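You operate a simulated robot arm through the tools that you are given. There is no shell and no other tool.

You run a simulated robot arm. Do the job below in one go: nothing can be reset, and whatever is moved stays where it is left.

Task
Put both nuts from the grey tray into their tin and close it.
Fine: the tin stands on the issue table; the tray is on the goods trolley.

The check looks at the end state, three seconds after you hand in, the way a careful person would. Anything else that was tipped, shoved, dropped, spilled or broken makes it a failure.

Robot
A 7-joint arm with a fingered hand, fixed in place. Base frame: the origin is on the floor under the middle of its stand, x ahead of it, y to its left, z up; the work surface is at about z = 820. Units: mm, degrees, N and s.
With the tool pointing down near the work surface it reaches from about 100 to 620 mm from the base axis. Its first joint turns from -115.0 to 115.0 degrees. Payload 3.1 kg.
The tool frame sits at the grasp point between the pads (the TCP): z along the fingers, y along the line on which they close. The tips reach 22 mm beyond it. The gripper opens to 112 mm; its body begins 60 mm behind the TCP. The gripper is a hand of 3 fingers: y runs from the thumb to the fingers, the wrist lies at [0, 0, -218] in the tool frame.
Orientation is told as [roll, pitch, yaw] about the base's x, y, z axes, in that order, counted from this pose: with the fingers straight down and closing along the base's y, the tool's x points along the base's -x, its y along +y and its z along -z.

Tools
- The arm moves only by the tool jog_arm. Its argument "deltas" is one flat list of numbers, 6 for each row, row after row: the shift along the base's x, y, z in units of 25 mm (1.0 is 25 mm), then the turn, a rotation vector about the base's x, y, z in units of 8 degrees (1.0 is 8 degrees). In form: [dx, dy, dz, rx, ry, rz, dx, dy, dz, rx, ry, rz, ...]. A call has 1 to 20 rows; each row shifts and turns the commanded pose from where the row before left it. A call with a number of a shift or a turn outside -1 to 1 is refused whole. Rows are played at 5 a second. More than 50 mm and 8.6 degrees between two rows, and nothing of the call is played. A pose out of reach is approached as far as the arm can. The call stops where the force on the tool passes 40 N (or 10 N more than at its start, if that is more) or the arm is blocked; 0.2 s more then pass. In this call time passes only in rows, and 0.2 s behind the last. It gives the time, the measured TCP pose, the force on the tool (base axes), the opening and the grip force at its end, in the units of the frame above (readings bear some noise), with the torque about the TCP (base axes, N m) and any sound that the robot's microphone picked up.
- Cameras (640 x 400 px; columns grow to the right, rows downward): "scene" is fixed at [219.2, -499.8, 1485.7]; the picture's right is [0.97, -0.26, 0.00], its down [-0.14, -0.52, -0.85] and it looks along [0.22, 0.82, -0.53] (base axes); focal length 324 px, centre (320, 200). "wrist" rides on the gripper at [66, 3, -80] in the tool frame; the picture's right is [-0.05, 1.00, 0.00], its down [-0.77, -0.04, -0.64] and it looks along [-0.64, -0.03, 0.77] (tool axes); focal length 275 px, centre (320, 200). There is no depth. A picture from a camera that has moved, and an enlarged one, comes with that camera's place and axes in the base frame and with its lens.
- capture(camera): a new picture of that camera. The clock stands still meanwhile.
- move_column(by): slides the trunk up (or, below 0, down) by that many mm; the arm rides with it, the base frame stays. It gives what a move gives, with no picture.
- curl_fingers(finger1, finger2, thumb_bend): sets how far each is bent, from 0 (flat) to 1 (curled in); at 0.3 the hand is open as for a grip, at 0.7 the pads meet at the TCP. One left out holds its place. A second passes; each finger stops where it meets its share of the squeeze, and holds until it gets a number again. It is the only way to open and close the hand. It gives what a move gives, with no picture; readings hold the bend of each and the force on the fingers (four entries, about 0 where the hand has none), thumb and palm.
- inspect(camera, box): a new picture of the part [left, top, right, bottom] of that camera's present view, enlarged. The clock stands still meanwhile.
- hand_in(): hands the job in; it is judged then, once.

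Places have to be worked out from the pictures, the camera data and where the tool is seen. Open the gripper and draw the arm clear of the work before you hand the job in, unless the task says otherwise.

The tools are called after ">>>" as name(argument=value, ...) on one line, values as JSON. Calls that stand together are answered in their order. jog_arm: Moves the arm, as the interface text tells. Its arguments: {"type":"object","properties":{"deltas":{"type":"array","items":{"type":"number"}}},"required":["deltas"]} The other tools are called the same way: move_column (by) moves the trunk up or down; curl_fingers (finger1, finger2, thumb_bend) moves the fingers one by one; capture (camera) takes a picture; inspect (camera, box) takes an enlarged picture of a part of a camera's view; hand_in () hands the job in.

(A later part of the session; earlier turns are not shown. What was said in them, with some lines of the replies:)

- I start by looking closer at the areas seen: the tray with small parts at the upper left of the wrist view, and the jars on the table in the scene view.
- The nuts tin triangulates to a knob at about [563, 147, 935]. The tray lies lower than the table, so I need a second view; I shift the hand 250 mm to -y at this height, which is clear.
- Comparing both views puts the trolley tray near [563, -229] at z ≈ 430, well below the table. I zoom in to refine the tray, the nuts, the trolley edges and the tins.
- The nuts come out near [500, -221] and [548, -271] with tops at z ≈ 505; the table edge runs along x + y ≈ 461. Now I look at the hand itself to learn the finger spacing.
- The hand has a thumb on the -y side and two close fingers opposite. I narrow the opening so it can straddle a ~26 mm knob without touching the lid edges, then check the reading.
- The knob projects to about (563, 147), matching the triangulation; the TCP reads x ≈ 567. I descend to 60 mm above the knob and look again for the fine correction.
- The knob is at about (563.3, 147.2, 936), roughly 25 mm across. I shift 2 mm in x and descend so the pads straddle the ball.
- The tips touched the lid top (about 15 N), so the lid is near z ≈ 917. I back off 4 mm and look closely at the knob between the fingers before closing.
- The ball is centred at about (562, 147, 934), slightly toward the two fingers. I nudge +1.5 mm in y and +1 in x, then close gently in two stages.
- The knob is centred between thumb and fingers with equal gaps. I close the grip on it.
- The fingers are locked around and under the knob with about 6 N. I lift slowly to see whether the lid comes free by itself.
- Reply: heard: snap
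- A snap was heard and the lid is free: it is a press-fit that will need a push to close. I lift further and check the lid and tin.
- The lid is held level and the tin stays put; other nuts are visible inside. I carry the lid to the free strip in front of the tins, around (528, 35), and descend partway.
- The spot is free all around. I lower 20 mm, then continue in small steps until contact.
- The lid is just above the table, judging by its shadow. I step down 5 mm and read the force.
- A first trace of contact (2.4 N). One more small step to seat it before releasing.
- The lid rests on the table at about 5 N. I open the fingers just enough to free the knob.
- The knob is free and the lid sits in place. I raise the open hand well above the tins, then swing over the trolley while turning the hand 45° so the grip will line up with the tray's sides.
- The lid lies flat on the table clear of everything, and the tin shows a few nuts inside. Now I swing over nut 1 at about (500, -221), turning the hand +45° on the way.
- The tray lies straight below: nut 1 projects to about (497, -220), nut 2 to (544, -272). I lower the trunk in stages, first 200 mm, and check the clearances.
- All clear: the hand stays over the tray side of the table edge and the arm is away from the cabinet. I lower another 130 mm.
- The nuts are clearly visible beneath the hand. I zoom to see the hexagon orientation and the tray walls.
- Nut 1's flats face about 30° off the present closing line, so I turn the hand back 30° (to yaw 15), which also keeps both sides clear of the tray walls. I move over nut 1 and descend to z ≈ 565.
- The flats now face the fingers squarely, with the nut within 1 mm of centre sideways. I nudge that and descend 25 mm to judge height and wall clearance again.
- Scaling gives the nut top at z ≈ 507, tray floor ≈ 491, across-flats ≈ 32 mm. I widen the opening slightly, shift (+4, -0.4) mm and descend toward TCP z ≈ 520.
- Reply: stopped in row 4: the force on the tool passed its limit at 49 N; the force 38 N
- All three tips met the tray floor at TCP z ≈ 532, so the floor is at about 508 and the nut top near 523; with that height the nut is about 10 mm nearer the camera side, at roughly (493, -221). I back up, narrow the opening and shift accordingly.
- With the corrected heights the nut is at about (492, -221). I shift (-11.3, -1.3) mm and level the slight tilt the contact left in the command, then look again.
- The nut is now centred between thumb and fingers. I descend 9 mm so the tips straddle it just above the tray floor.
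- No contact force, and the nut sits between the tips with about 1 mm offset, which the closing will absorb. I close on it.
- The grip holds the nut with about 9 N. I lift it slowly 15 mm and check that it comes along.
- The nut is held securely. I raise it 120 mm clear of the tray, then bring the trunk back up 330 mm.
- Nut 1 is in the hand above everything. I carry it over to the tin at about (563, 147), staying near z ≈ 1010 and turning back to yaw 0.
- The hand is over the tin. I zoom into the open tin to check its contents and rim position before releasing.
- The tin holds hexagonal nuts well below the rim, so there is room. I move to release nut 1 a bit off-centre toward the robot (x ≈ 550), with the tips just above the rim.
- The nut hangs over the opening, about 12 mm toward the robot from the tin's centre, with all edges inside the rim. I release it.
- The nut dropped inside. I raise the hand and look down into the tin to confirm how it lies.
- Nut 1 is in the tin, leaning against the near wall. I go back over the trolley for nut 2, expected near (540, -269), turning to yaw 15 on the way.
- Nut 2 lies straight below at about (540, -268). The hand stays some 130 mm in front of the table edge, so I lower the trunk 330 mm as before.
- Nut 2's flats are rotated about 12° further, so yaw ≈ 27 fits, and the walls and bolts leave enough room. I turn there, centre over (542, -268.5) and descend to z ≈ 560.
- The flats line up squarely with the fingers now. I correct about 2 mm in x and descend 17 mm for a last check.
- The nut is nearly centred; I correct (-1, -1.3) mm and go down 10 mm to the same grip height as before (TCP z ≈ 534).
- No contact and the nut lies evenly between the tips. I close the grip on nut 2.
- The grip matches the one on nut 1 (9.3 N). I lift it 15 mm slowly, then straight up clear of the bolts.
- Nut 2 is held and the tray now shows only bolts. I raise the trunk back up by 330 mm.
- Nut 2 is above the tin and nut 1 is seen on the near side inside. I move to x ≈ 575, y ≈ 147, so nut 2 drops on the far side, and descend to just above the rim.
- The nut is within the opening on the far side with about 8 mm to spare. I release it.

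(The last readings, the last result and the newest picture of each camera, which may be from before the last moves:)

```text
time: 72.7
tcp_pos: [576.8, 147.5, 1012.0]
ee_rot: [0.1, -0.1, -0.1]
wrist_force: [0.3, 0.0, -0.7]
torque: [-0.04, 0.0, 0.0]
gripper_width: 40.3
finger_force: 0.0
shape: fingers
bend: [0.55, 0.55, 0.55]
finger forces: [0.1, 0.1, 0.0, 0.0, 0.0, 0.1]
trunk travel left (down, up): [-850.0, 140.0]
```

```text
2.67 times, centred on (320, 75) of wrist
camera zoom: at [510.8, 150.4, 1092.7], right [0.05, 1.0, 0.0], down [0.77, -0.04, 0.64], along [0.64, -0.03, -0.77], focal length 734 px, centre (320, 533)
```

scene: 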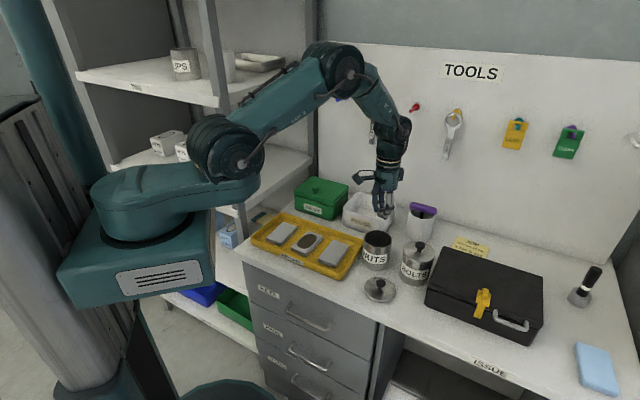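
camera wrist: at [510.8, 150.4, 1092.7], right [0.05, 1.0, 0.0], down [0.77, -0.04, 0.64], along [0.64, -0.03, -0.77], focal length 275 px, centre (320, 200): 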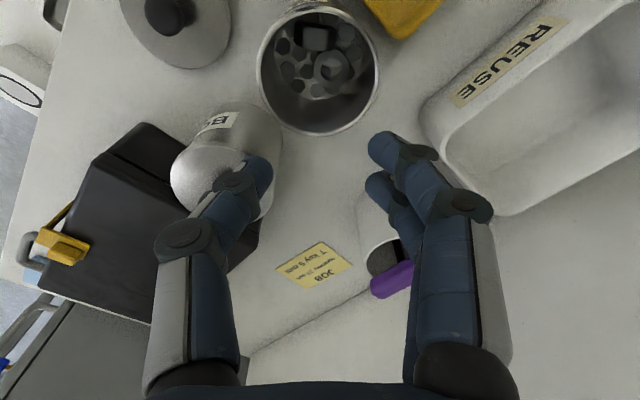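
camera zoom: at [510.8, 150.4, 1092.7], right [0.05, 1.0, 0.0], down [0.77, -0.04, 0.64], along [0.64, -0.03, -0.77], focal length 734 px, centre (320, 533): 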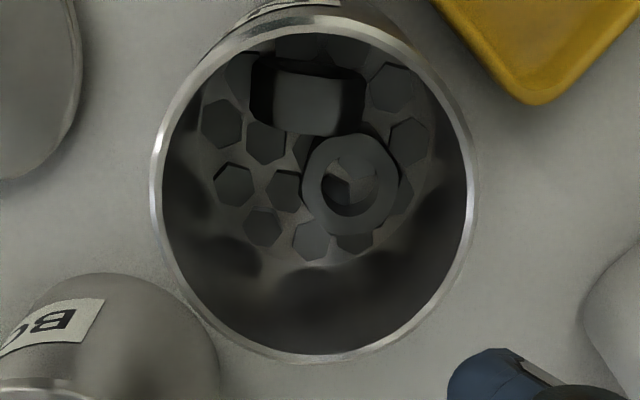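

Both nuts lie in the tin, well below the rim (tops near z ≈ 861–878). Now I go back over the lid at about (528, 35) and descend to z ≈ 910 for alignment.

>>> jog_arm(deltas=[-0.384, -0.9, 0, 0, 0, 0, -0.384, -0.9, 0, 0, 0, 0, -0.384, -0.9, 0, 0, 0, 0, -0.384, -0.9, 0, 0, 0, 0, -0.384, -0.9, 0, 0, 0, 0, 0, 0, -1, 0, 0, 0, 0, 0, -1, 0, 0, 0, 0, 0, -1, 0, 0, 0, 0, 0, -1, 0, 0, 0, 0, 0, 0, 0, 0, 0, 0, 0, 0, 0, 0, 0])

>>> capture(camera="wrist")

>>> inspect(camera="wrist", box=[200, 40, 440, 190])

>>> inspect(camera="scene", box=[330, 200, 450, 320])

```text
time: 75.1
tcp_pos: [528.2, 32.7, 914.3]
ee_rot: [0.0, 0.1, -0.1]
wrist_force: [0.5, -0.3, 0.6]
torque: [-0.04, 0.02, -0.01]
gripper_width: 40.5
finger_force: 0.0
shape: fingers
bend: [0.55, 0.55, 0.55]
finger forces: [0.0, 0.0, 0.0, 0.0, 0.0, 0.0]
trunk travel left (down, up): [-850.0, 140.0]
```

```text
taken
camera wrist: at [461.7, 35.3, 996.3], right [0.05, 1.0, 0.0], down [0.77, -0.04, 0.64], along [0.64, -0.03, -0.77], focal length 275 px, centre (320, 200)
```

wrist: 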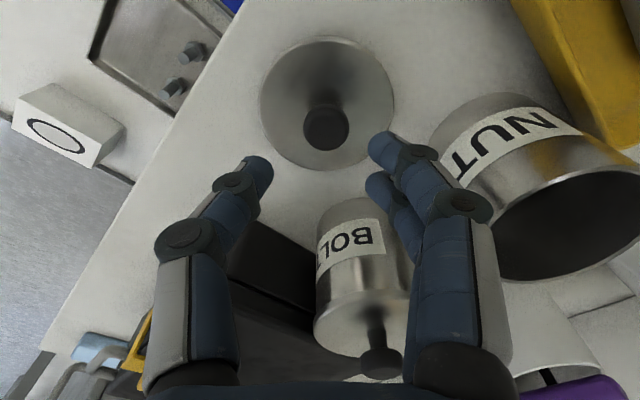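

```text
2.67 times, centred on (320, 115) of wrist
camera zoom: at [461.7, 35.3, 996.3], right [0.05, 1.0, 0.0], down [0.77, -0.04, 0.64], along [0.64, -0.03, -0.77], focal length 734 px, centre (320, 427)
```

zoom: 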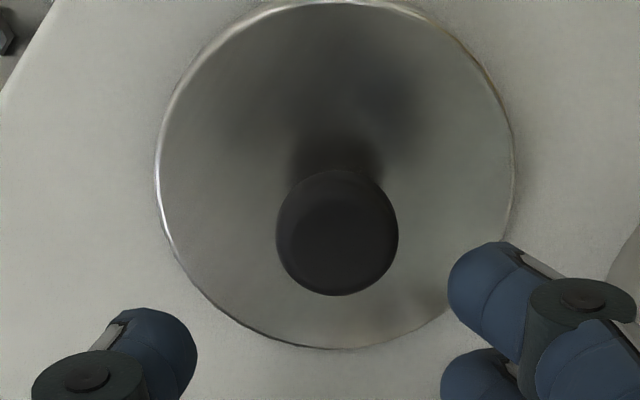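

```text
3.33 times, centred on (390, 260) of scene
camera zoom: at [219.2, -499.8, 1485.7], right [0.97, -0.26, 0.0], down [-0.14, -0.52, -0.85], along [0.22, 0.82, -0.53], focal length 1080 px, centre (87, 0)
```

zoom: 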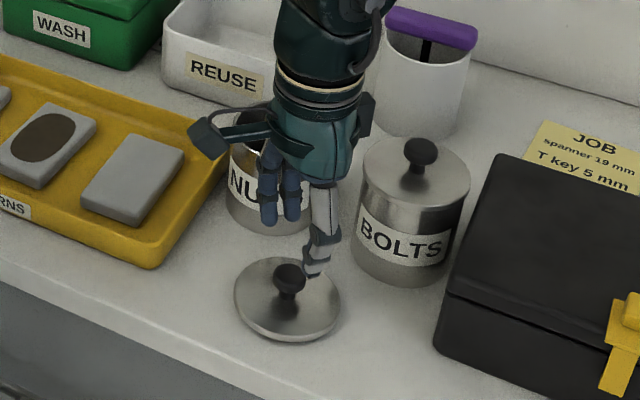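

The knob is at about (528.7, 35.9), 3 mm to the finger side of the hand. I correct by (+0.6, +3.1) mm and descend to the grip height.

>>> jog_arm(deltas=[0.024, 0.124, 0, 0, 0, 0, 0, 0, -0.6, 0, 0, 0, 0, 0, -0.6, 0, 0, 0, 0, 0, -0.5, 0, 0, 0, 0, 0, -0.4, 0, 0, 0, 0, 0, 0, 0, 0, 0])

>>> inspect(camera="wrist", box=[200, 100, 440, 250])

```text
time: 76.5
tcp_pos: [528.8, 36.5, 860.9]
ee_rot: [0.1, 0.0, 0.0]
wrist_force: [-0.8, -0.6, 0.2]
torque: [-0.02, -0.01, 0.0]
gripper_width: 40.2
finger_force: 0.1
shape: fingers
bend: [0.55, 0.55, 0.55]
finger forces: [0.0, 0.0, 0.1, 0.0, 0.0, 0.0]
trunk travel left (down, up): [-850.0, 140.0]
```

```text
2.67 times, centred on (320, 175) of wrist
camera zoom: at [462.5, 38.1, 942.2], right [0.05, 1.0, 0.0], down [0.77, -0.04, 0.64], along [0.64, -0.03, -0.77], focal length 734 px, centre (320, 267)
```

zoom: 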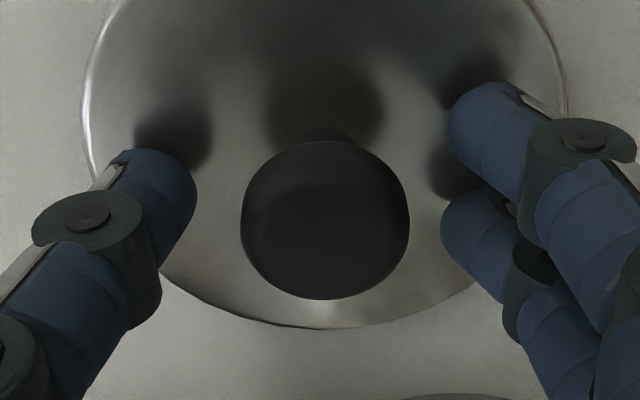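

The knob sits in the hand exactly as it did on the tin. I lower 0.8 mm and close the grip.

>>> jog_arm(deltas=[0, 0, -0.03, 0, 0, 0, 0, 0, 0, 0, 0, 0])

>>> curl_fingers(finger1=0.7, finger2=0.7, thumb_bend=0.7)

>>> inspect(camera="wrist", box=[200, 100, 440, 250])

```text
time: 77.1
tcp_pos: [528.3, 36.2, 860.6]
ee_rot: [0.2, 0.0, -0.1]
wrist_force: [-0.2, 0.4, 0.2]
torque: [0.02, 0.0, -0.03]
gripper_width: 40.5
finger_force: 0.1
shape: fingers
bend: [0.55, 0.55, 0.55]
finger forces: [0.1, 0.0, 0.0, 0.0, 0.1, 0.0]
trunk travel left (down, up): [-850.0, 140.0]
```

```text
time: 78.1
tcp_pos: [529.9, 36.7, 859.9]
ee_rot: [0.0, 0.0, -0.1]
wrist_force: [-0.5, -0.1, -1.0]
torque: [0.02, -0.04, 0.03]
gripper_width: 16.0
finger_force: 6.5
shape: fingers
bend: [0.65, 0.65, 0.66]
finger forces: [3.1, 3.5, 0.0, 0.1, 6.6, 0.0]
trunk travel left (down, up): [-850.0, 140.0]
```

```text
2.67 times, centred on (320, 175) of wrist
camera zoom: at [462.6, 38.3, 940.8], right [0.05, 1.0, 0.0], down [0.77, -0.04, 0.64], along [0.64, -0.03, -0.77], focal length 734 px, centre (320, 267)
```

zoom: 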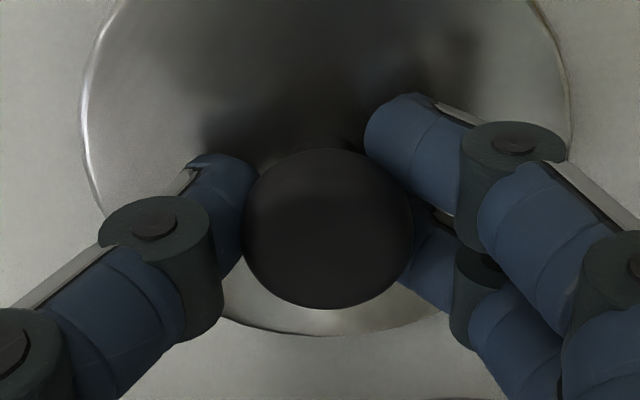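

The lid is gripped again with nearly the same placement. I lift it 150 mm and carry it back over the tin.

>>> jog_arm(deltas=[0, 0, 0.3, 0, 0, 0, 0, 0, 0.7, 0, 0, 0, 0, 0, 1, 0, 0, 0, 0, 0, 1, 0, 0, 0, 0, 0, 1, 0, 0, 0, 0, 0, 1, 0, 0, 0, 0, 0, 1, 0, 0, 0, 0.27, 0.888, 0, 0, 0, 0, 0.27, 0.888, 0, 0, 0, 0, 0.27, 0.888, 0, 0, 0, 0, 0.27, 0.888, 0, 0, 0, 0, 0.27, 0.888, 0, 0, 0, 0, 0, 0, 0, 0, 0, 0, 0, 0, 0, 0, 0, 0])

>>> capture(camera="wrist")

>>> inspect(camera="scene", box=[330, 160, 450, 290])

```text
time: 81.1
tcp_pos: [562.4, 147.5, 1010.9]
ee_rot: [0.2, 0.0, 0.0]
wrist_force: [0.8, 0.6, 0.0]
torque: [0.0, 0.02, 0.02]
gripper_width: 15.8
finger_force: 6.5
shape: fingers
bend: [0.65, 0.65, 0.66]
finger forces: [3.4, 3.5, 0.0, 0.0, 6.5, 0.0]
trunk travel left (down, up): [-850.0, 140.0]
```

```text
taken
camera wrist: at [496.1, 150.2, 1091.6], right [0.05, 1.0, 0.0], down [0.77, -0.04, 0.64], along [0.64, -0.03, -0.77], focal length 275 px, centre (320, 200)
```

wrist: 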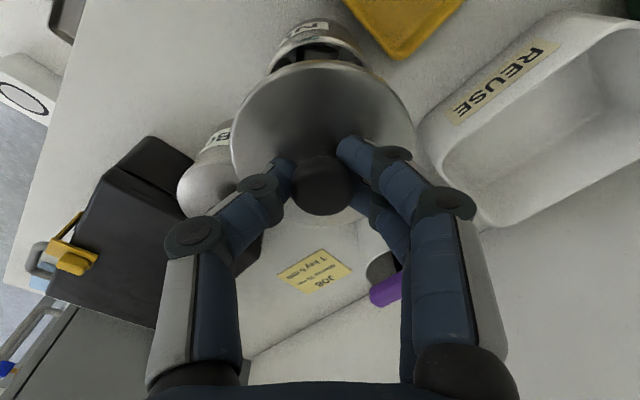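

```text
3.08 times, centred on (390, 225) of scene
camera zoom: at [219.2, -499.8, 1485.7], right [0.97, -0.26, 0.0], down [-0.14, -0.52, -0.85], along [0.22, 0.82, -0.53], focal length 997 px, centre (105, 123)
```

zoom: 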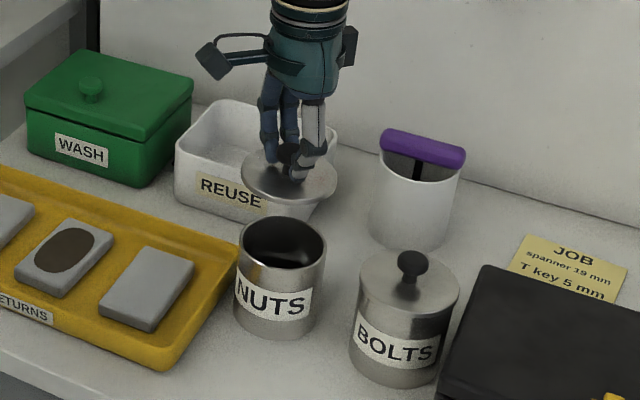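

The lid is level over the tin. I shift -0.8 mm in y and descend to z ≈ 960, the same height as just after opening, to compare the views.

>>> jog_arm(deltas=[0, -0.032, -0.6, 0, 0, 0, 0, 0, -0.6, 0, 0, 0, 0, 0, -0.5, 0, 0, 0, 0, 0, -0.35, 0, 0, 0, 0, 0, 0, 0, 0, 0, 0, 0, 0, 0, 0, 0])

>>> inspect(camera="scene", box=[330, 180, 450, 290])

>>> capture(camera="wrist")

```text
time: 82.5
tcp_pos: [562.0, 145.9, 960.4]
ee_rot: [0.0, 0.0, -0.1]
wrist_force: [0.4, 0.8, -0.5]
torque: [-0.01, 0.02, -0.01]
gripper_width: 15.8
finger_force: 6.7
shape: fingers
bend: [0.65, 0.65, 0.66]
finger forces: [3.4, 3.7, 0.0, 0.1, 6.5, 0.1]
trunk travel left (down, up): [-850.0, 140.0]
```

```text
3.64 times, centred on (390, 235) of scene
camera zoom: at [219.2, -499.8, 1485.7], right [0.97, -0.26, 0.0], down [-0.14, -0.52, -0.85], along [0.22, 0.82, -0.53], focal length 1178 px, centre (66, 73)
```

zoom: 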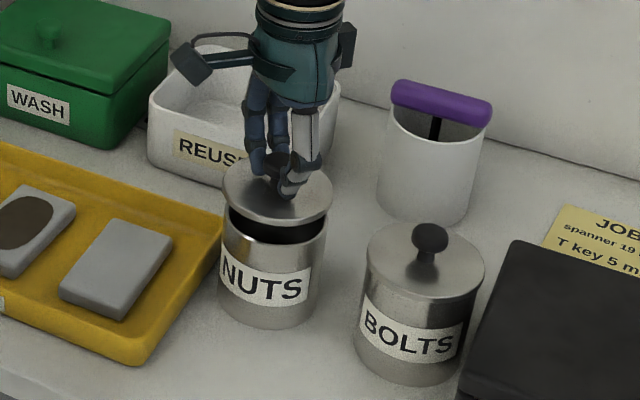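

```text
taken
camera wrist: at [496.2, 148.6, 1041.3], right [0.05, 1.0, 0.0], down [0.77, -0.04, 0.64], along [0.64, -0.03, -0.77], focal length 275 px, centre (320, 200)
```

wrist: 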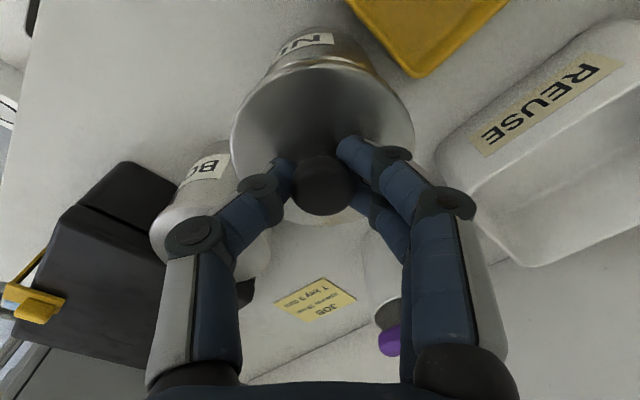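

Lid and tin line up to within about a millimetre compared with the earlier view. I zoom once more to measure the remaining offset before pressing down.

>>> inspect(camera="scene", box=[360, 215, 410, 275])

>>> inspect(camera="wrist", box=[220, 30, 420, 230])

```text
6.67 times, centred on (385, 245) of scene
camera zoom: at [219.2, -499.8, 1485.7], right [0.97, -0.26, 0.0], down [-0.14, -0.52, -0.85], along [0.22, 0.82, -0.53], focal length 2160 px, centre (-113, -100)
```

zoom: 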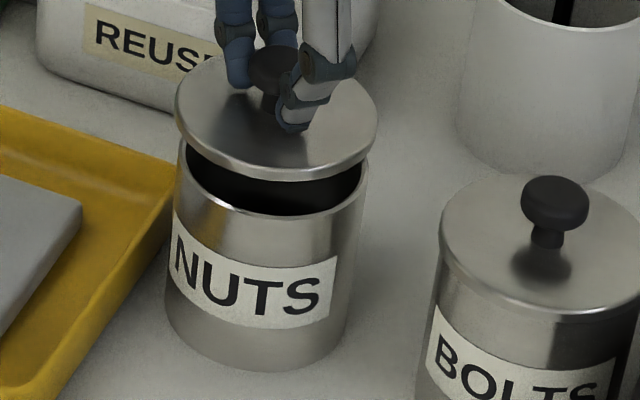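

```text
2.00 times, centred on (320, 130) of wrist
camera zoom: at [496.2, 148.6, 1041.3], right [0.05, 1.0, 0.0], down [0.77, -0.04, 0.64], along [0.64, -0.03, -0.77], focal length 551 px, centre (320, 340)
```

zoom: 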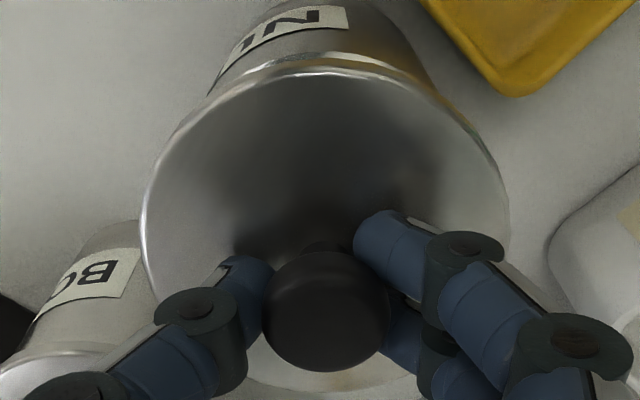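

The offset is under 1 mm. I apply a +0.3/+0.6 mm correction, descend 10 mm, then continue in small steps while watching the force.

>>> jog_arm(deltas=[0.012, 0.024, -0.2, 0, 0, 0, 0, 0, -0.2, 0, 0, 0, 0, 0, 0, 0, 0, 0])

>>> inspect(camera="scene", box=[360, 215, 410, 275])

```text
time: 83.3
tcp_pos: [561.6, 146.9, 949.6]
ee_rot: [0.1, 0.0, -0.1]
wrist_force: [-0.1, -0.8, -0.3]
torque: [-0.01, -0.02, 0.0]
gripper_width: 15.9
finger_force: 6.5
shape: fingers
bend: [0.65, 0.65, 0.66]
finger forces: [3.5, 3.6, 0.1, 0.1, 6.4, 0.0]
trunk travel left (down, up): [-850.0, 140.0]
```

```text
6.67 times, centred on (385, 245) of scene
camera zoom: at [219.2, -499.8, 1485.7], right [0.97, -0.26, 0.0], down [-0.14, -0.52, -0.85], along [0.22, 0.82, -0.53], focal length 2160 px, centre (-113, -100)
```

zoom: 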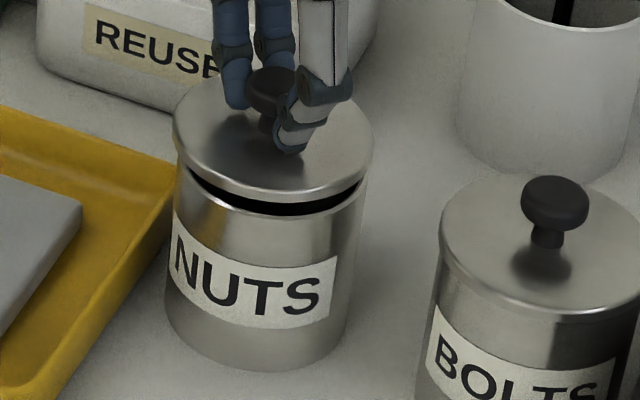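

The lid hovers just over the rim, centred to within a millimetre. I add 0.5 mm in x and step down 5 mm.

>>> jog_arm(deltas=[0.02, 0, -0.1, 0, 0, 0, 0, 0, -0.1, 0, 0, 0, 0, 0, 0, 0, 0, 0])

>>> inspect(camera="scene", box=[360, 215, 410, 275])

```text
time: 84.1
tcp_pos: [563.9, 147.4, 944.9]
ee_rot: [0.2, 0.0, -0.1]
wrist_force: [-1.1, -0.8, 0.2]
torque: [-0.01, -0.01, -0.02]
gripper_width: 16.0
finger_force: 7.3
shape: fingers
bend: [0.65, 0.65, 0.66]
finger forces: [3.5, 3.6, 0.1, 0.0, 6.5, 0.1]
trunk travel left (down, up): [-850.0, 140.0]
```

```text
6.67 times, centred on (385, 245) of scene
camera zoom: at [219.2, -499.8, 1485.7], right [0.97, -0.26, 0.0], down [-0.14, -0.52, -0.85], along [0.22, 0.82, -0.53], focal length 2160 px, centre (-113, -100)
```

zoom: 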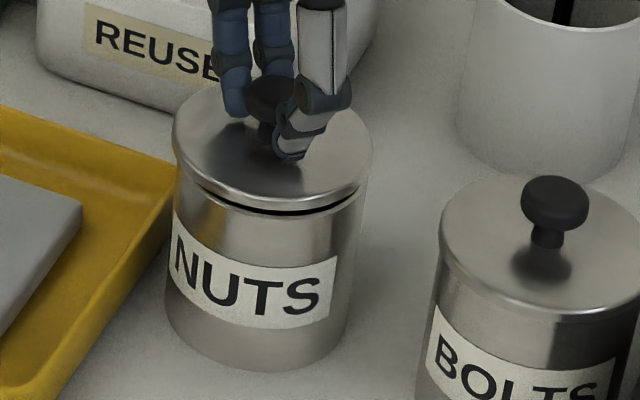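

Gap is nearly closed and the lid looks centred. I step down further in 1.5 mm increments, reading the force.

>>> jog_arm(deltas=[0.01, 0, -0.06, 0, 0, 0, 0, 0, -0.06, 0, 0, 0, 0, 0, 0, 0, 0, 0])

>>> inspect(camera="scene", box=[360, 215, 410, 275])

```text
time: 84.9
tcp_pos: [562.6, 147.7, 940.8]
ee_rot: [0.1, 0.0, -0.1]
wrist_force: [-0.4, 0.5, 0.4]
torque: [-0.02, -0.04, 0.03]
gripper_width: 15.8
finger_force: 6.6
shape: fingers
bend: [0.65, 0.65, 0.66]
finger forces: [3.5, 3.5, 0.0, 0.0, 6.3, 0.0]
trunk travel left (down, up): [-850.0, 140.0]
```

```text
6.67 times, centred on (385, 245) of scene
camera zoom: at [219.2, -499.8, 1485.7], right [0.97, -0.26, 0.0], down [-0.14, -0.52, -0.85], along [0.22, 0.82, -0.53], focal length 2160 px, centre (-113, -100)
```

zoom: 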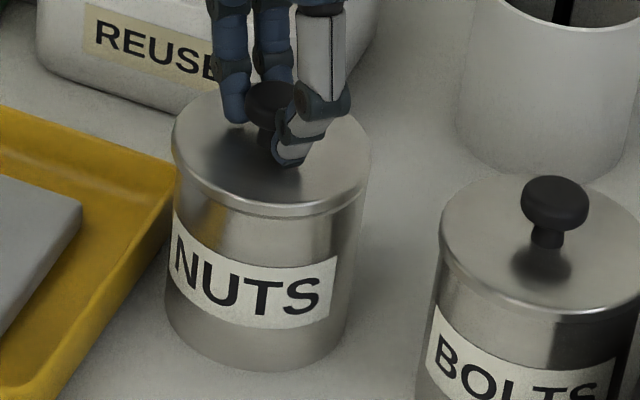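

The lid reaches the rim at z ≈ 940.8, but no snap yet. I press further in 1 mm steps until it clicks.

>>> jog_arm(deltas=[0, 0, -0.05, 0, 0, 0, 0, 0, 0, 0, 0, 0])

```text
time: 85.5
tcp_pos: [563.1, 149.1, 939.9]
ee_rot: [0.1, 0.0, -0.1]
wrist_force: [0.5, 0.9, -0.6]
torque: [0.03, -0.03, 0.01]
gripper_width: 15.6
finger_force: 7.0
shape: fingers
bend: [0.65, 0.65, 0.66]
finger forces: [3.5, 3.6, 0.1, 0.0, 6.4, 0.0]
trunk travel left (down, up): [-850.0, 140.0]
```

Still no resistance, so I press on in small steps.

>>> jog_arm(deltas=[0, 0, -0.05, 0, 0, 0, 0, 0, 0, 0, 0, 0])

>>> inspect(camera="scene", box=[360, 215, 410, 275])

```text
time: 86.1
tcp_pos: [562.6, 147.9, 938.4]
ee_rot: [0.1, -0.1, -0.1]
wrist_force: [-0.4, 0.4, 0.1]
torque: [0.01, 0.03, 0.01]
gripper_width: 16.0
finger_force: 7.5
shape: fingers
bend: [0.65, 0.65, 0.66]
finger forces: [3.6, 3.6, 0.1, 0.1, 6.4, 0.1]
trunk travel left (down, up): [-850.0, 140.0]
```

```text
6.67 times, centred on (385, 245) of scene
camera zoom: at [219.2, -499.8, 1485.7], right [0.97, -0.26, 0.0], down [-0.14, -0.52, -0.85], along [0.22, 0.82, -0.53], focal length 2160 px, centre (-113, -100)
```

zoom: 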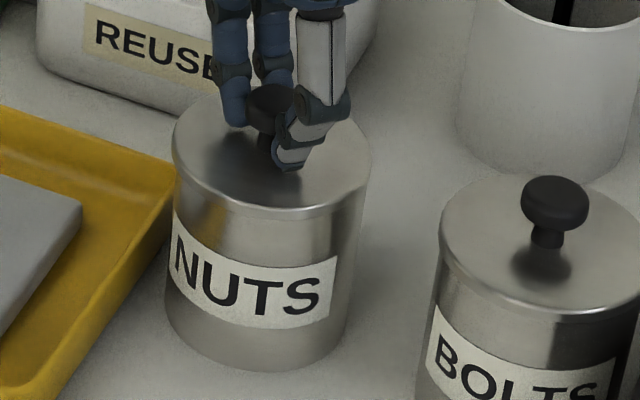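

The readings show no resistance although the lid looks down. I compare with the same zoom I took of the closed tin at the start.

>>> inspect(camera="scene", box=[340, 190, 460, 300])

>>> inspect(camera="wrist", box=[200, 60, 440, 250])

```text
3.64 times, centred on (400, 245) of scene
camera zoom: at [219.2, -499.8, 1485.7], right [0.97, -0.26, 0.0], down [-0.14, -0.52, -0.85], along [0.22, 0.82, -0.53], focal length 1178 px, centre (29, 36)
```

zoom: 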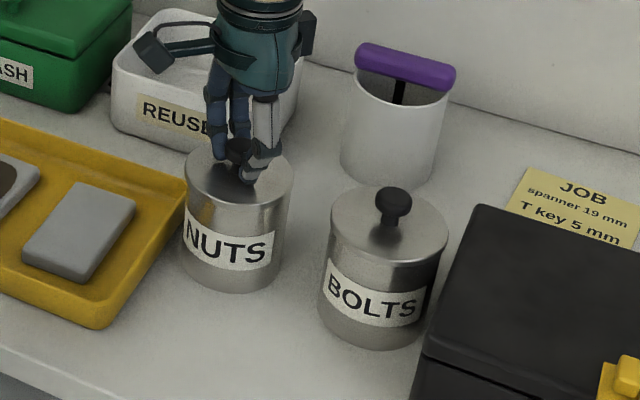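

```text
2.11 times, centred on (320, 155) of wrist
camera zoom: at [497.1, 150.0, 1019.7], right [0.05, 1.0, 0.0], down [0.77, -0.04, 0.64], along [0.64, -0.03, -0.77], focal length 580 px, centre (320, 295)
```

zoom: 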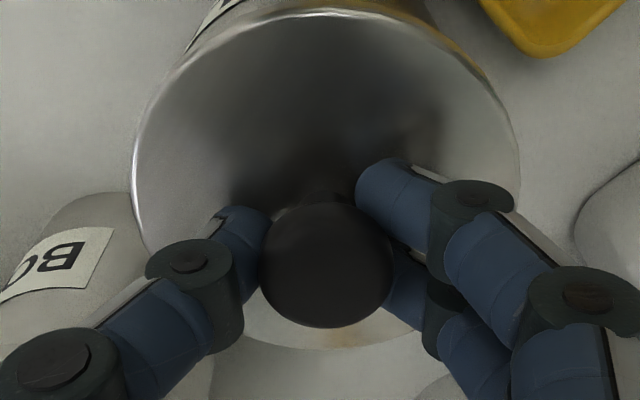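

I compare with the other stored close-up of the closed lid (box 345–425 × 200–280).

>>> inspect(camera="scene", box=[345, 200, 425, 280])

```text
5.00 times, centred on (385, 240) of scene
camera zoom: at [219.2, -499.8, 1485.7], right [0.97, -0.26, 0.0], down [-0.14, -0.52, -0.85], along [0.22, 0.82, -0.53], focal length 1620 px, centre (-5, 0)
```

zoom: 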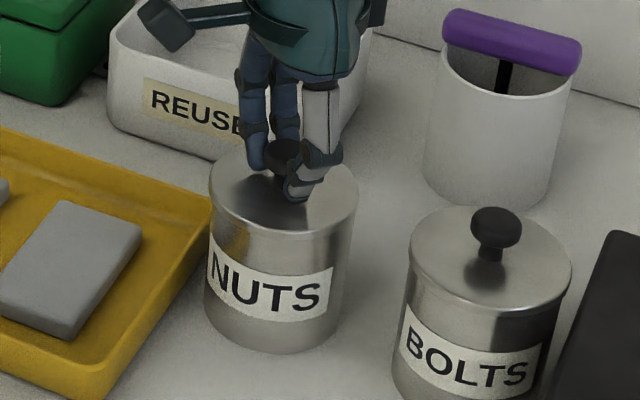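

Against the first pictures the lid sits at the closed height, about 0.8 mm toward -x. I nudge +0.8 mm in x and press 1.5 mm further, watching for force or a click.

>>> jog_arm(deltas=[0.03, 0, 0, 0, 0, 0, 0, 0, -0.06, 0, 0, 0, 0, 0, 0, 0, 0, 0])

```text
time: 86.9
tcp_pos: [563.6, 147.4, 938.6]
ee_rot: [0.2, 0.1, -0.1]
wrist_force: [-1.7, -1.6, 5.5]
torque: [-0.05, 0.03, 0.05]
gripper_width: 15.8
finger_force: 8.2
shape: fingers
bend: [0.66, 0.66, 0.67]
finger forces: [3.7, 3.8, 0.0, 0.0, 8.3, 0.0]
trunk travel left (down, up): [-850.0, 140.0]
heard: snap
```

A snap was heard with 5.5 N of resistance: the lid has engaged. I press 1 mm more to be sure it is fully seated.

>>> jog_arm(deltas=[0, 0, -0.04, 0, 0, 0, 0, 0, 0, 0, 0, 0])

>>> inspect(camera="scene", box=[360, 215, 410, 275])

```text
time: 87.5
tcp_pos: [564.2, 147.7, 937.0]
ee_rot: [0.2, -0.1, -0.1]
wrist_force: [0.5, -2.5, 10.9]
torque: [-0.06, -0.02, -0.03]
gripper_width: 15.5
finger_force: 9.4
shape: fingers
bend: [0.67, 0.66, 0.67]
finger forces: [3.9, 4.7, 0.0, 0.1, 9.7, 0.0]
trunk travel left (down, up): [-850.0, 140.0]
```

```text
6.67 times, centred on (385, 245) of scene
camera zoom: at [219.2, -499.8, 1485.7], right [0.97, -0.26, 0.0], down [-0.14, -0.52, -0.85], along [0.22, 0.82, -0.53], focal length 2160 px, centre (-113, -100)
```

zoom: 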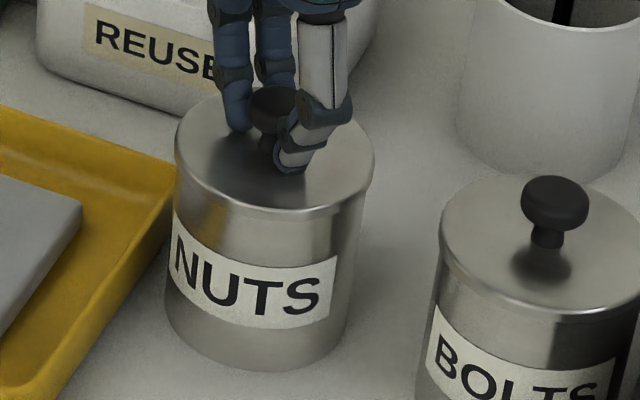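

The lid is seated and centred (matches the initial position) with about 11 N of press. I relieve the load by 1.5 mm and open the fingers.

>>> jog_arm(deltas=[0, 0, 0.06, 0, 0, 0, 0, 0, 0, 0, 0, 0])

>>> curl_fingers(finger1=0.55, finger2=0.55, thumb_bend=0.55)

>>> inspect(camera="wrist", box=[200, 100, 440, 250])

```text
time: 88.1
tcp_pos: [564.5, 147.6, 938.1]
ee_rot: [0.1, 0.0, 0.0]
wrist_force: [0.3, -0.8, 6.5]
torque: [0.0, -0.04, 0.0]
gripper_width: 15.5
finger_force: 8.3
shape: fingers
bend: [0.67, 0.66, 0.67]
finger forces: [4.0, 4.8, 0.0, 0.1, 8.4, 0.0]
trunk travel left (down, up): [-850.0, 140.0]
```

```text
time: 89.1
tcp_pos: [562.5, 147.2, 939.2]
ee_rot: [0.2, -0.2, -0.1]
wrist_force: [2.6, 1.3, 20.2]
torque: [0.07, -0.03, 0.04]
gripper_width: 29.5
finger_force: 9.6
shape: fingers
bend: [0.58, 0.58, 0.58]
finger forces: [5.1, 5.0, 0.1, 0.1, 9.3, 0.0]
trunk travel left (down, up): [-850.0, 140.0]
```

```text
2.67 times, centred on (320, 175) of wrist
camera zoom: at [497.0, 149.7, 1019.7], right [0.05, 1.0, 0.0], down [0.77, -0.04, 0.64], along [0.64, -0.03, -0.77], focal length 734 px, centre (320, 267)
```

zoom: 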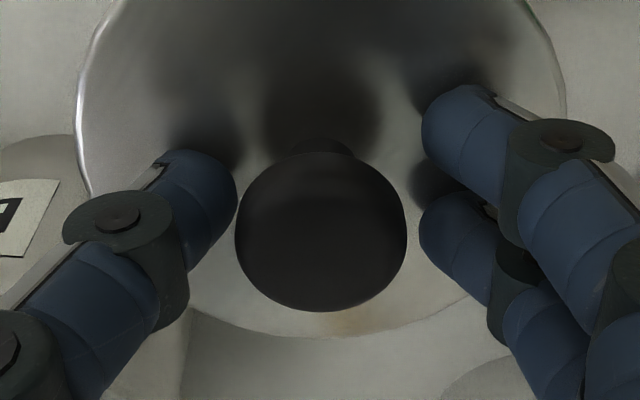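

Opening pressed the tips on the lid (20 N), so I raise 3 mm to unload and open again before retreating.

>>> jog_arm(deltas=[0, 0, 0.06, 0, 0, 0, 0, 0, 0.06, 0, 0, 0, 0, 0, 0, 0, 0, 0])

>>> curl_fingers(finger1=0.54, finger2=0.54, thumb_bend=0.54)

>>> inspect(camera="wrist", box=[200, 100, 440, 250])

```text
time: 89.9
tcp_pos: [563.7, 148.6, 940.3]
ee_rot: [0.1, 0.2, -0.1]
wrist_force: [0.4, 0.2, -0.1]
torque: [0.01, 0.01, -0.01]
gripper_width: 40.3
finger_force: 0.0
shape: fingers
bend: [0.55, 0.55, 0.55]
finger forces: [0.0, 0.0, 0.0, 0.1, 0.0, 0.0]
trunk travel left (down, up): [-850.0, 140.0]
```

```text
time: 90.9
tcp_pos: [564.7, 146.5, 941.5]
ee_rot: [0.2, 0.0, -0.1]
wrist_force: [0.8, -0.5, -0.7]
torque: [0.0, 0.01, 0.01]
gripper_width: 43.0
finger_force: 0.1
shape: fingers
bend: [0.54, 0.54, 0.54]
finger forces: [0.0, 0.1, 0.0, 0.1, 0.0, 0.0]
trunk travel left (down, up): [-850.0, 140.0]
```

```text
2.67 times, centred on (320, 175) of wrist
camera zoom: at [498.4, 150.1, 1021.7], right [0.05, 1.0, 0.0], down [0.77, -0.04, 0.64], along [0.64, -0.03, -0.77], focal length 734 px, centre (320, 267)
```

zoom: 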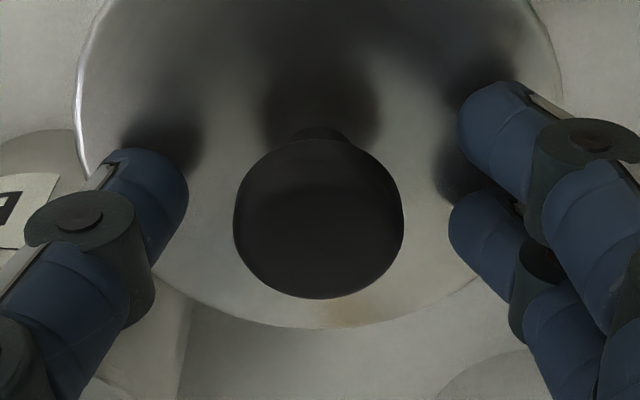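

Force is zero and the knob is free with clear gaps on both sides. I raise the hand straight up, away from the tin.

>>> jog_arm(deltas=[0, 0, 0.3, 0, 0, 0, 0, 0, 0.5, 0, 0, 0, 0, 0, 0.8, 0, 0, 0, 0, 0, 1, 0, 0, 0, 0, 0, 1, 0, 0, 0, 0, 0, 1, 0, 0, 0, 0, 0, 1, 0, 0, 0, 0, 0, 1, 0, 0, 0, 0, 0, 0, 0, 0, 0])

>>> capture(camera="wrist")

>>> inspect(camera="scene", box=[340, 190, 460, 300])

>>> inspect(camera="scene", box=[360, 215, 410, 275])

```text
time: 92.9
tcp_pos: [561.5, 148.0, 1107.5]
ee_rot: [0.0, 0.0, -0.1]
wrist_force: [-0.4, -0.4, -0.5]
torque: [0.0, 0.0, 0.0]
gripper_width: 42.8
finger_force: 0.0
shape: fingers
bend: [0.54, 0.54, 0.54]
finger forces: [0.0, 0.1, 0.0, 0.1, 0.0, 0.0]
trunk travel left (down, up): [-850.0, 140.0]
```

```text
taken
camera wrist: at [495.5, 150.0, 1188.5], right [0.05, 1.0, 0.0], down [0.77, -0.04, 0.64], along [0.64, -0.03, -0.77], focal length 275 px, centre (320, 200)
```

wrist: 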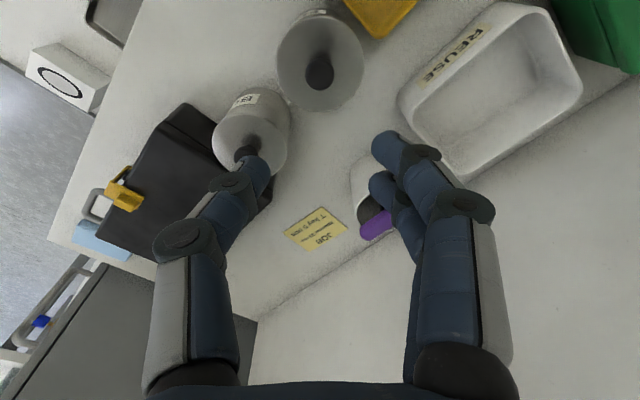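

```text
3.64 times, centred on (400, 245) of scene
camera zoom: at [219.2, -499.8, 1485.7], right [0.97, -0.26, 0.0], down [-0.14, -0.52, -0.85], along [0.22, 0.82, -0.53], focal length 1178 px, centre (29, 36)
```

zoom: 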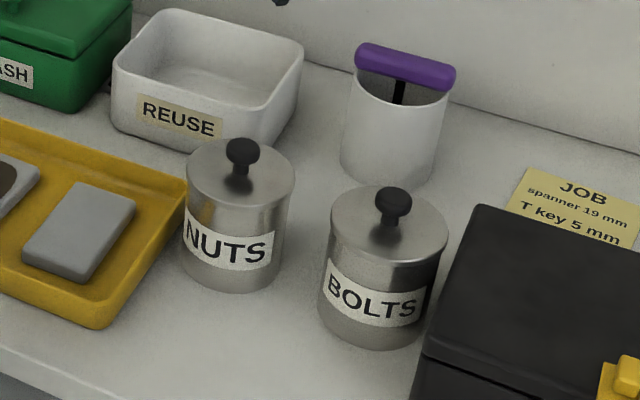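

```text
6.67 times, centred on (385, 245) of scene
camera zoom: at [219.2, -499.8, 1485.7], right [0.97, -0.26, 0.0], down [-0.14, -0.52, -0.85], along [0.22, 0.82, -0.53], focal length 2160 px, centre (-113, -100)
```

zoom: 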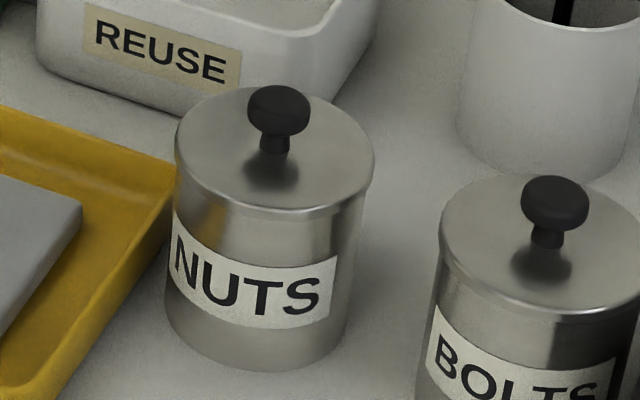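

The tin looks exactly as it did at the start, lid flush. I withdraw the arm to its starting place, then open the hand and check the tray once more.

>>> jog_arm(deltas=[-0.6, 0, 1, 0, 0, 0, -1, 0.2, 1, 0, 0, 0, -1, 0.3, 1, 0, 0, 0, -1, 0.3, 1, 0, 0, 0, -1, 0.3, 0.7, 0, 0, 0, -1, 0.3, 0, 0, 0, 0, -1, 0.3, 0, 0, 0, 0, -1, 0.3, 0, 0, 0, 0, 0, 0, 0, 0, 0, 0])

>>> curl_fingers(finger1=0.3, finger2=0.3, thumb_bend=0.3)

>>> capture(camera="wrist")

>>> inspect(camera="wrist", box=[80, 0, 280, 160])

>>> capture(camera="scene")

```text
time: 94.9
tcp_pos: [375.7, 197.4, 1223.5]
ee_rot: [0.1, 0.0, -0.1]
wrist_force: [-0.4, -0.3, 0.6]
torque: [-0.01, 0.0, 0.0]
gripper_width: 42.9
finger_force: 0.1
shape: fingers
bend: [0.54, 0.54, 0.54]
finger forces: [0.1, 0.0, 0.1, 0.0, 0.0, 0.0]
trunk travel left (down, up): [-850.0, 140.0]
```

```text
time: 95.9
tcp_pos: [374.7, 197.9, 1221.7]
ee_rot: [0.0, 0.0, -0.1]
wrist_force: [-0.2, 0.1, 0.3]
torque: [-0.01, 0.02, 0.01]
gripper_width: 111.2
finger_force: 0.2
shape: fingers
bend: [0.3, 0.3, 0.3]
finger forces: [0.1, 0.0, 0.0, 0.0, 0.0, 0.1]
trunk travel left (down, up): [-850.0, 140.0]
```

```text
taken
camera wrist: at [308.5, 201.1, 1302.9], right [0.05, 1.0, 0.0], down [0.77, -0.04, 0.64], along [0.64, -0.03, -0.77], focal length 275 px, centre (320, 200)
```

wrist: 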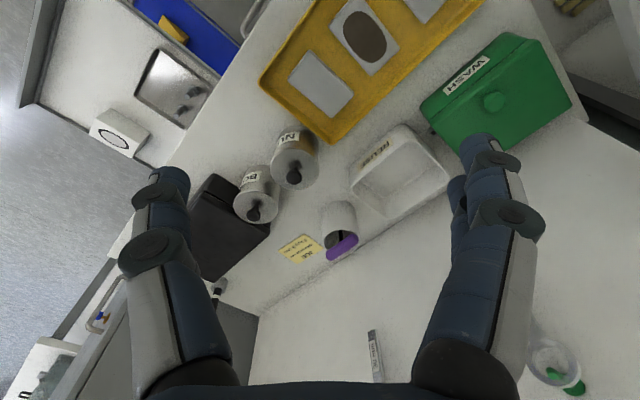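

```text
2.50 times, centred on (180, 80) of wrist
camera zoom: at [308.5, 201.1, 1302.9], right [0.05, 1.0, 0.0], down [0.77, -0.04, 0.64], along [0.64, -0.03, -0.77], focal length 688 px, centre (670, 500)
```

zoom: 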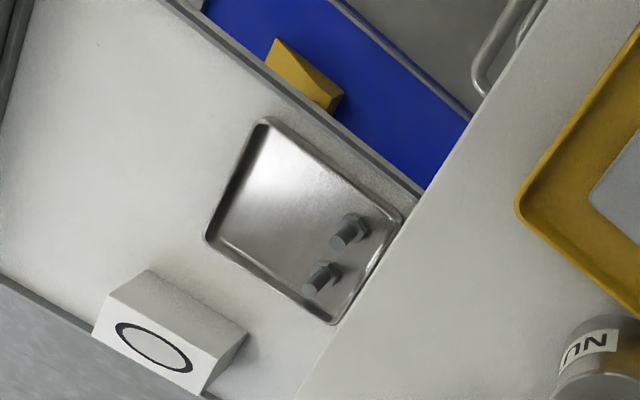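

```text
taken
```

scene: 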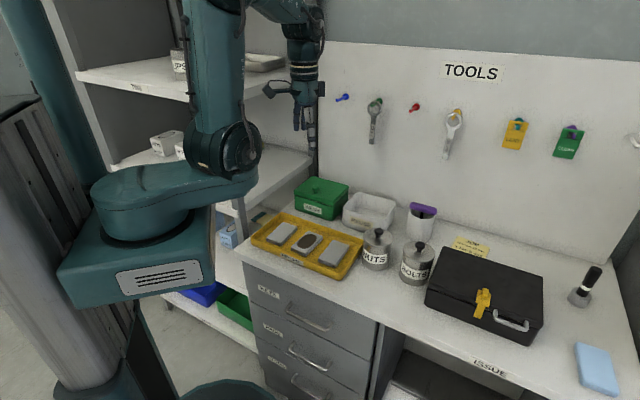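

The nuts tin is closed where it stood, and the tray is unmoved with only the two bolts standing in it. Nothing else has shifted, and the hand is open and clear, so I hand the job in.

>>> hand_in()

```text
The job is handed in.
```

Both nuts from the grey tray are in the NUTS tin, and the lid is back on. It clicked as it went down and sits where it was at the start.

- **Tray:** it is where it was, with the two bolts still standing in it. While finding the nut height, the fingertips pressed on the tray floor once, at up to 49 N. The later pictures show nothing moved by it.
- **Lid:** while I worked it lay on the free strip of the table in front of the tins.
- **Other things:** the final pictures show nothing else moved or tipped.
- **Arm:** it is back near its starting position with the hand open and clear of the table.

The job has been handed in. The tool gave no result from the check.
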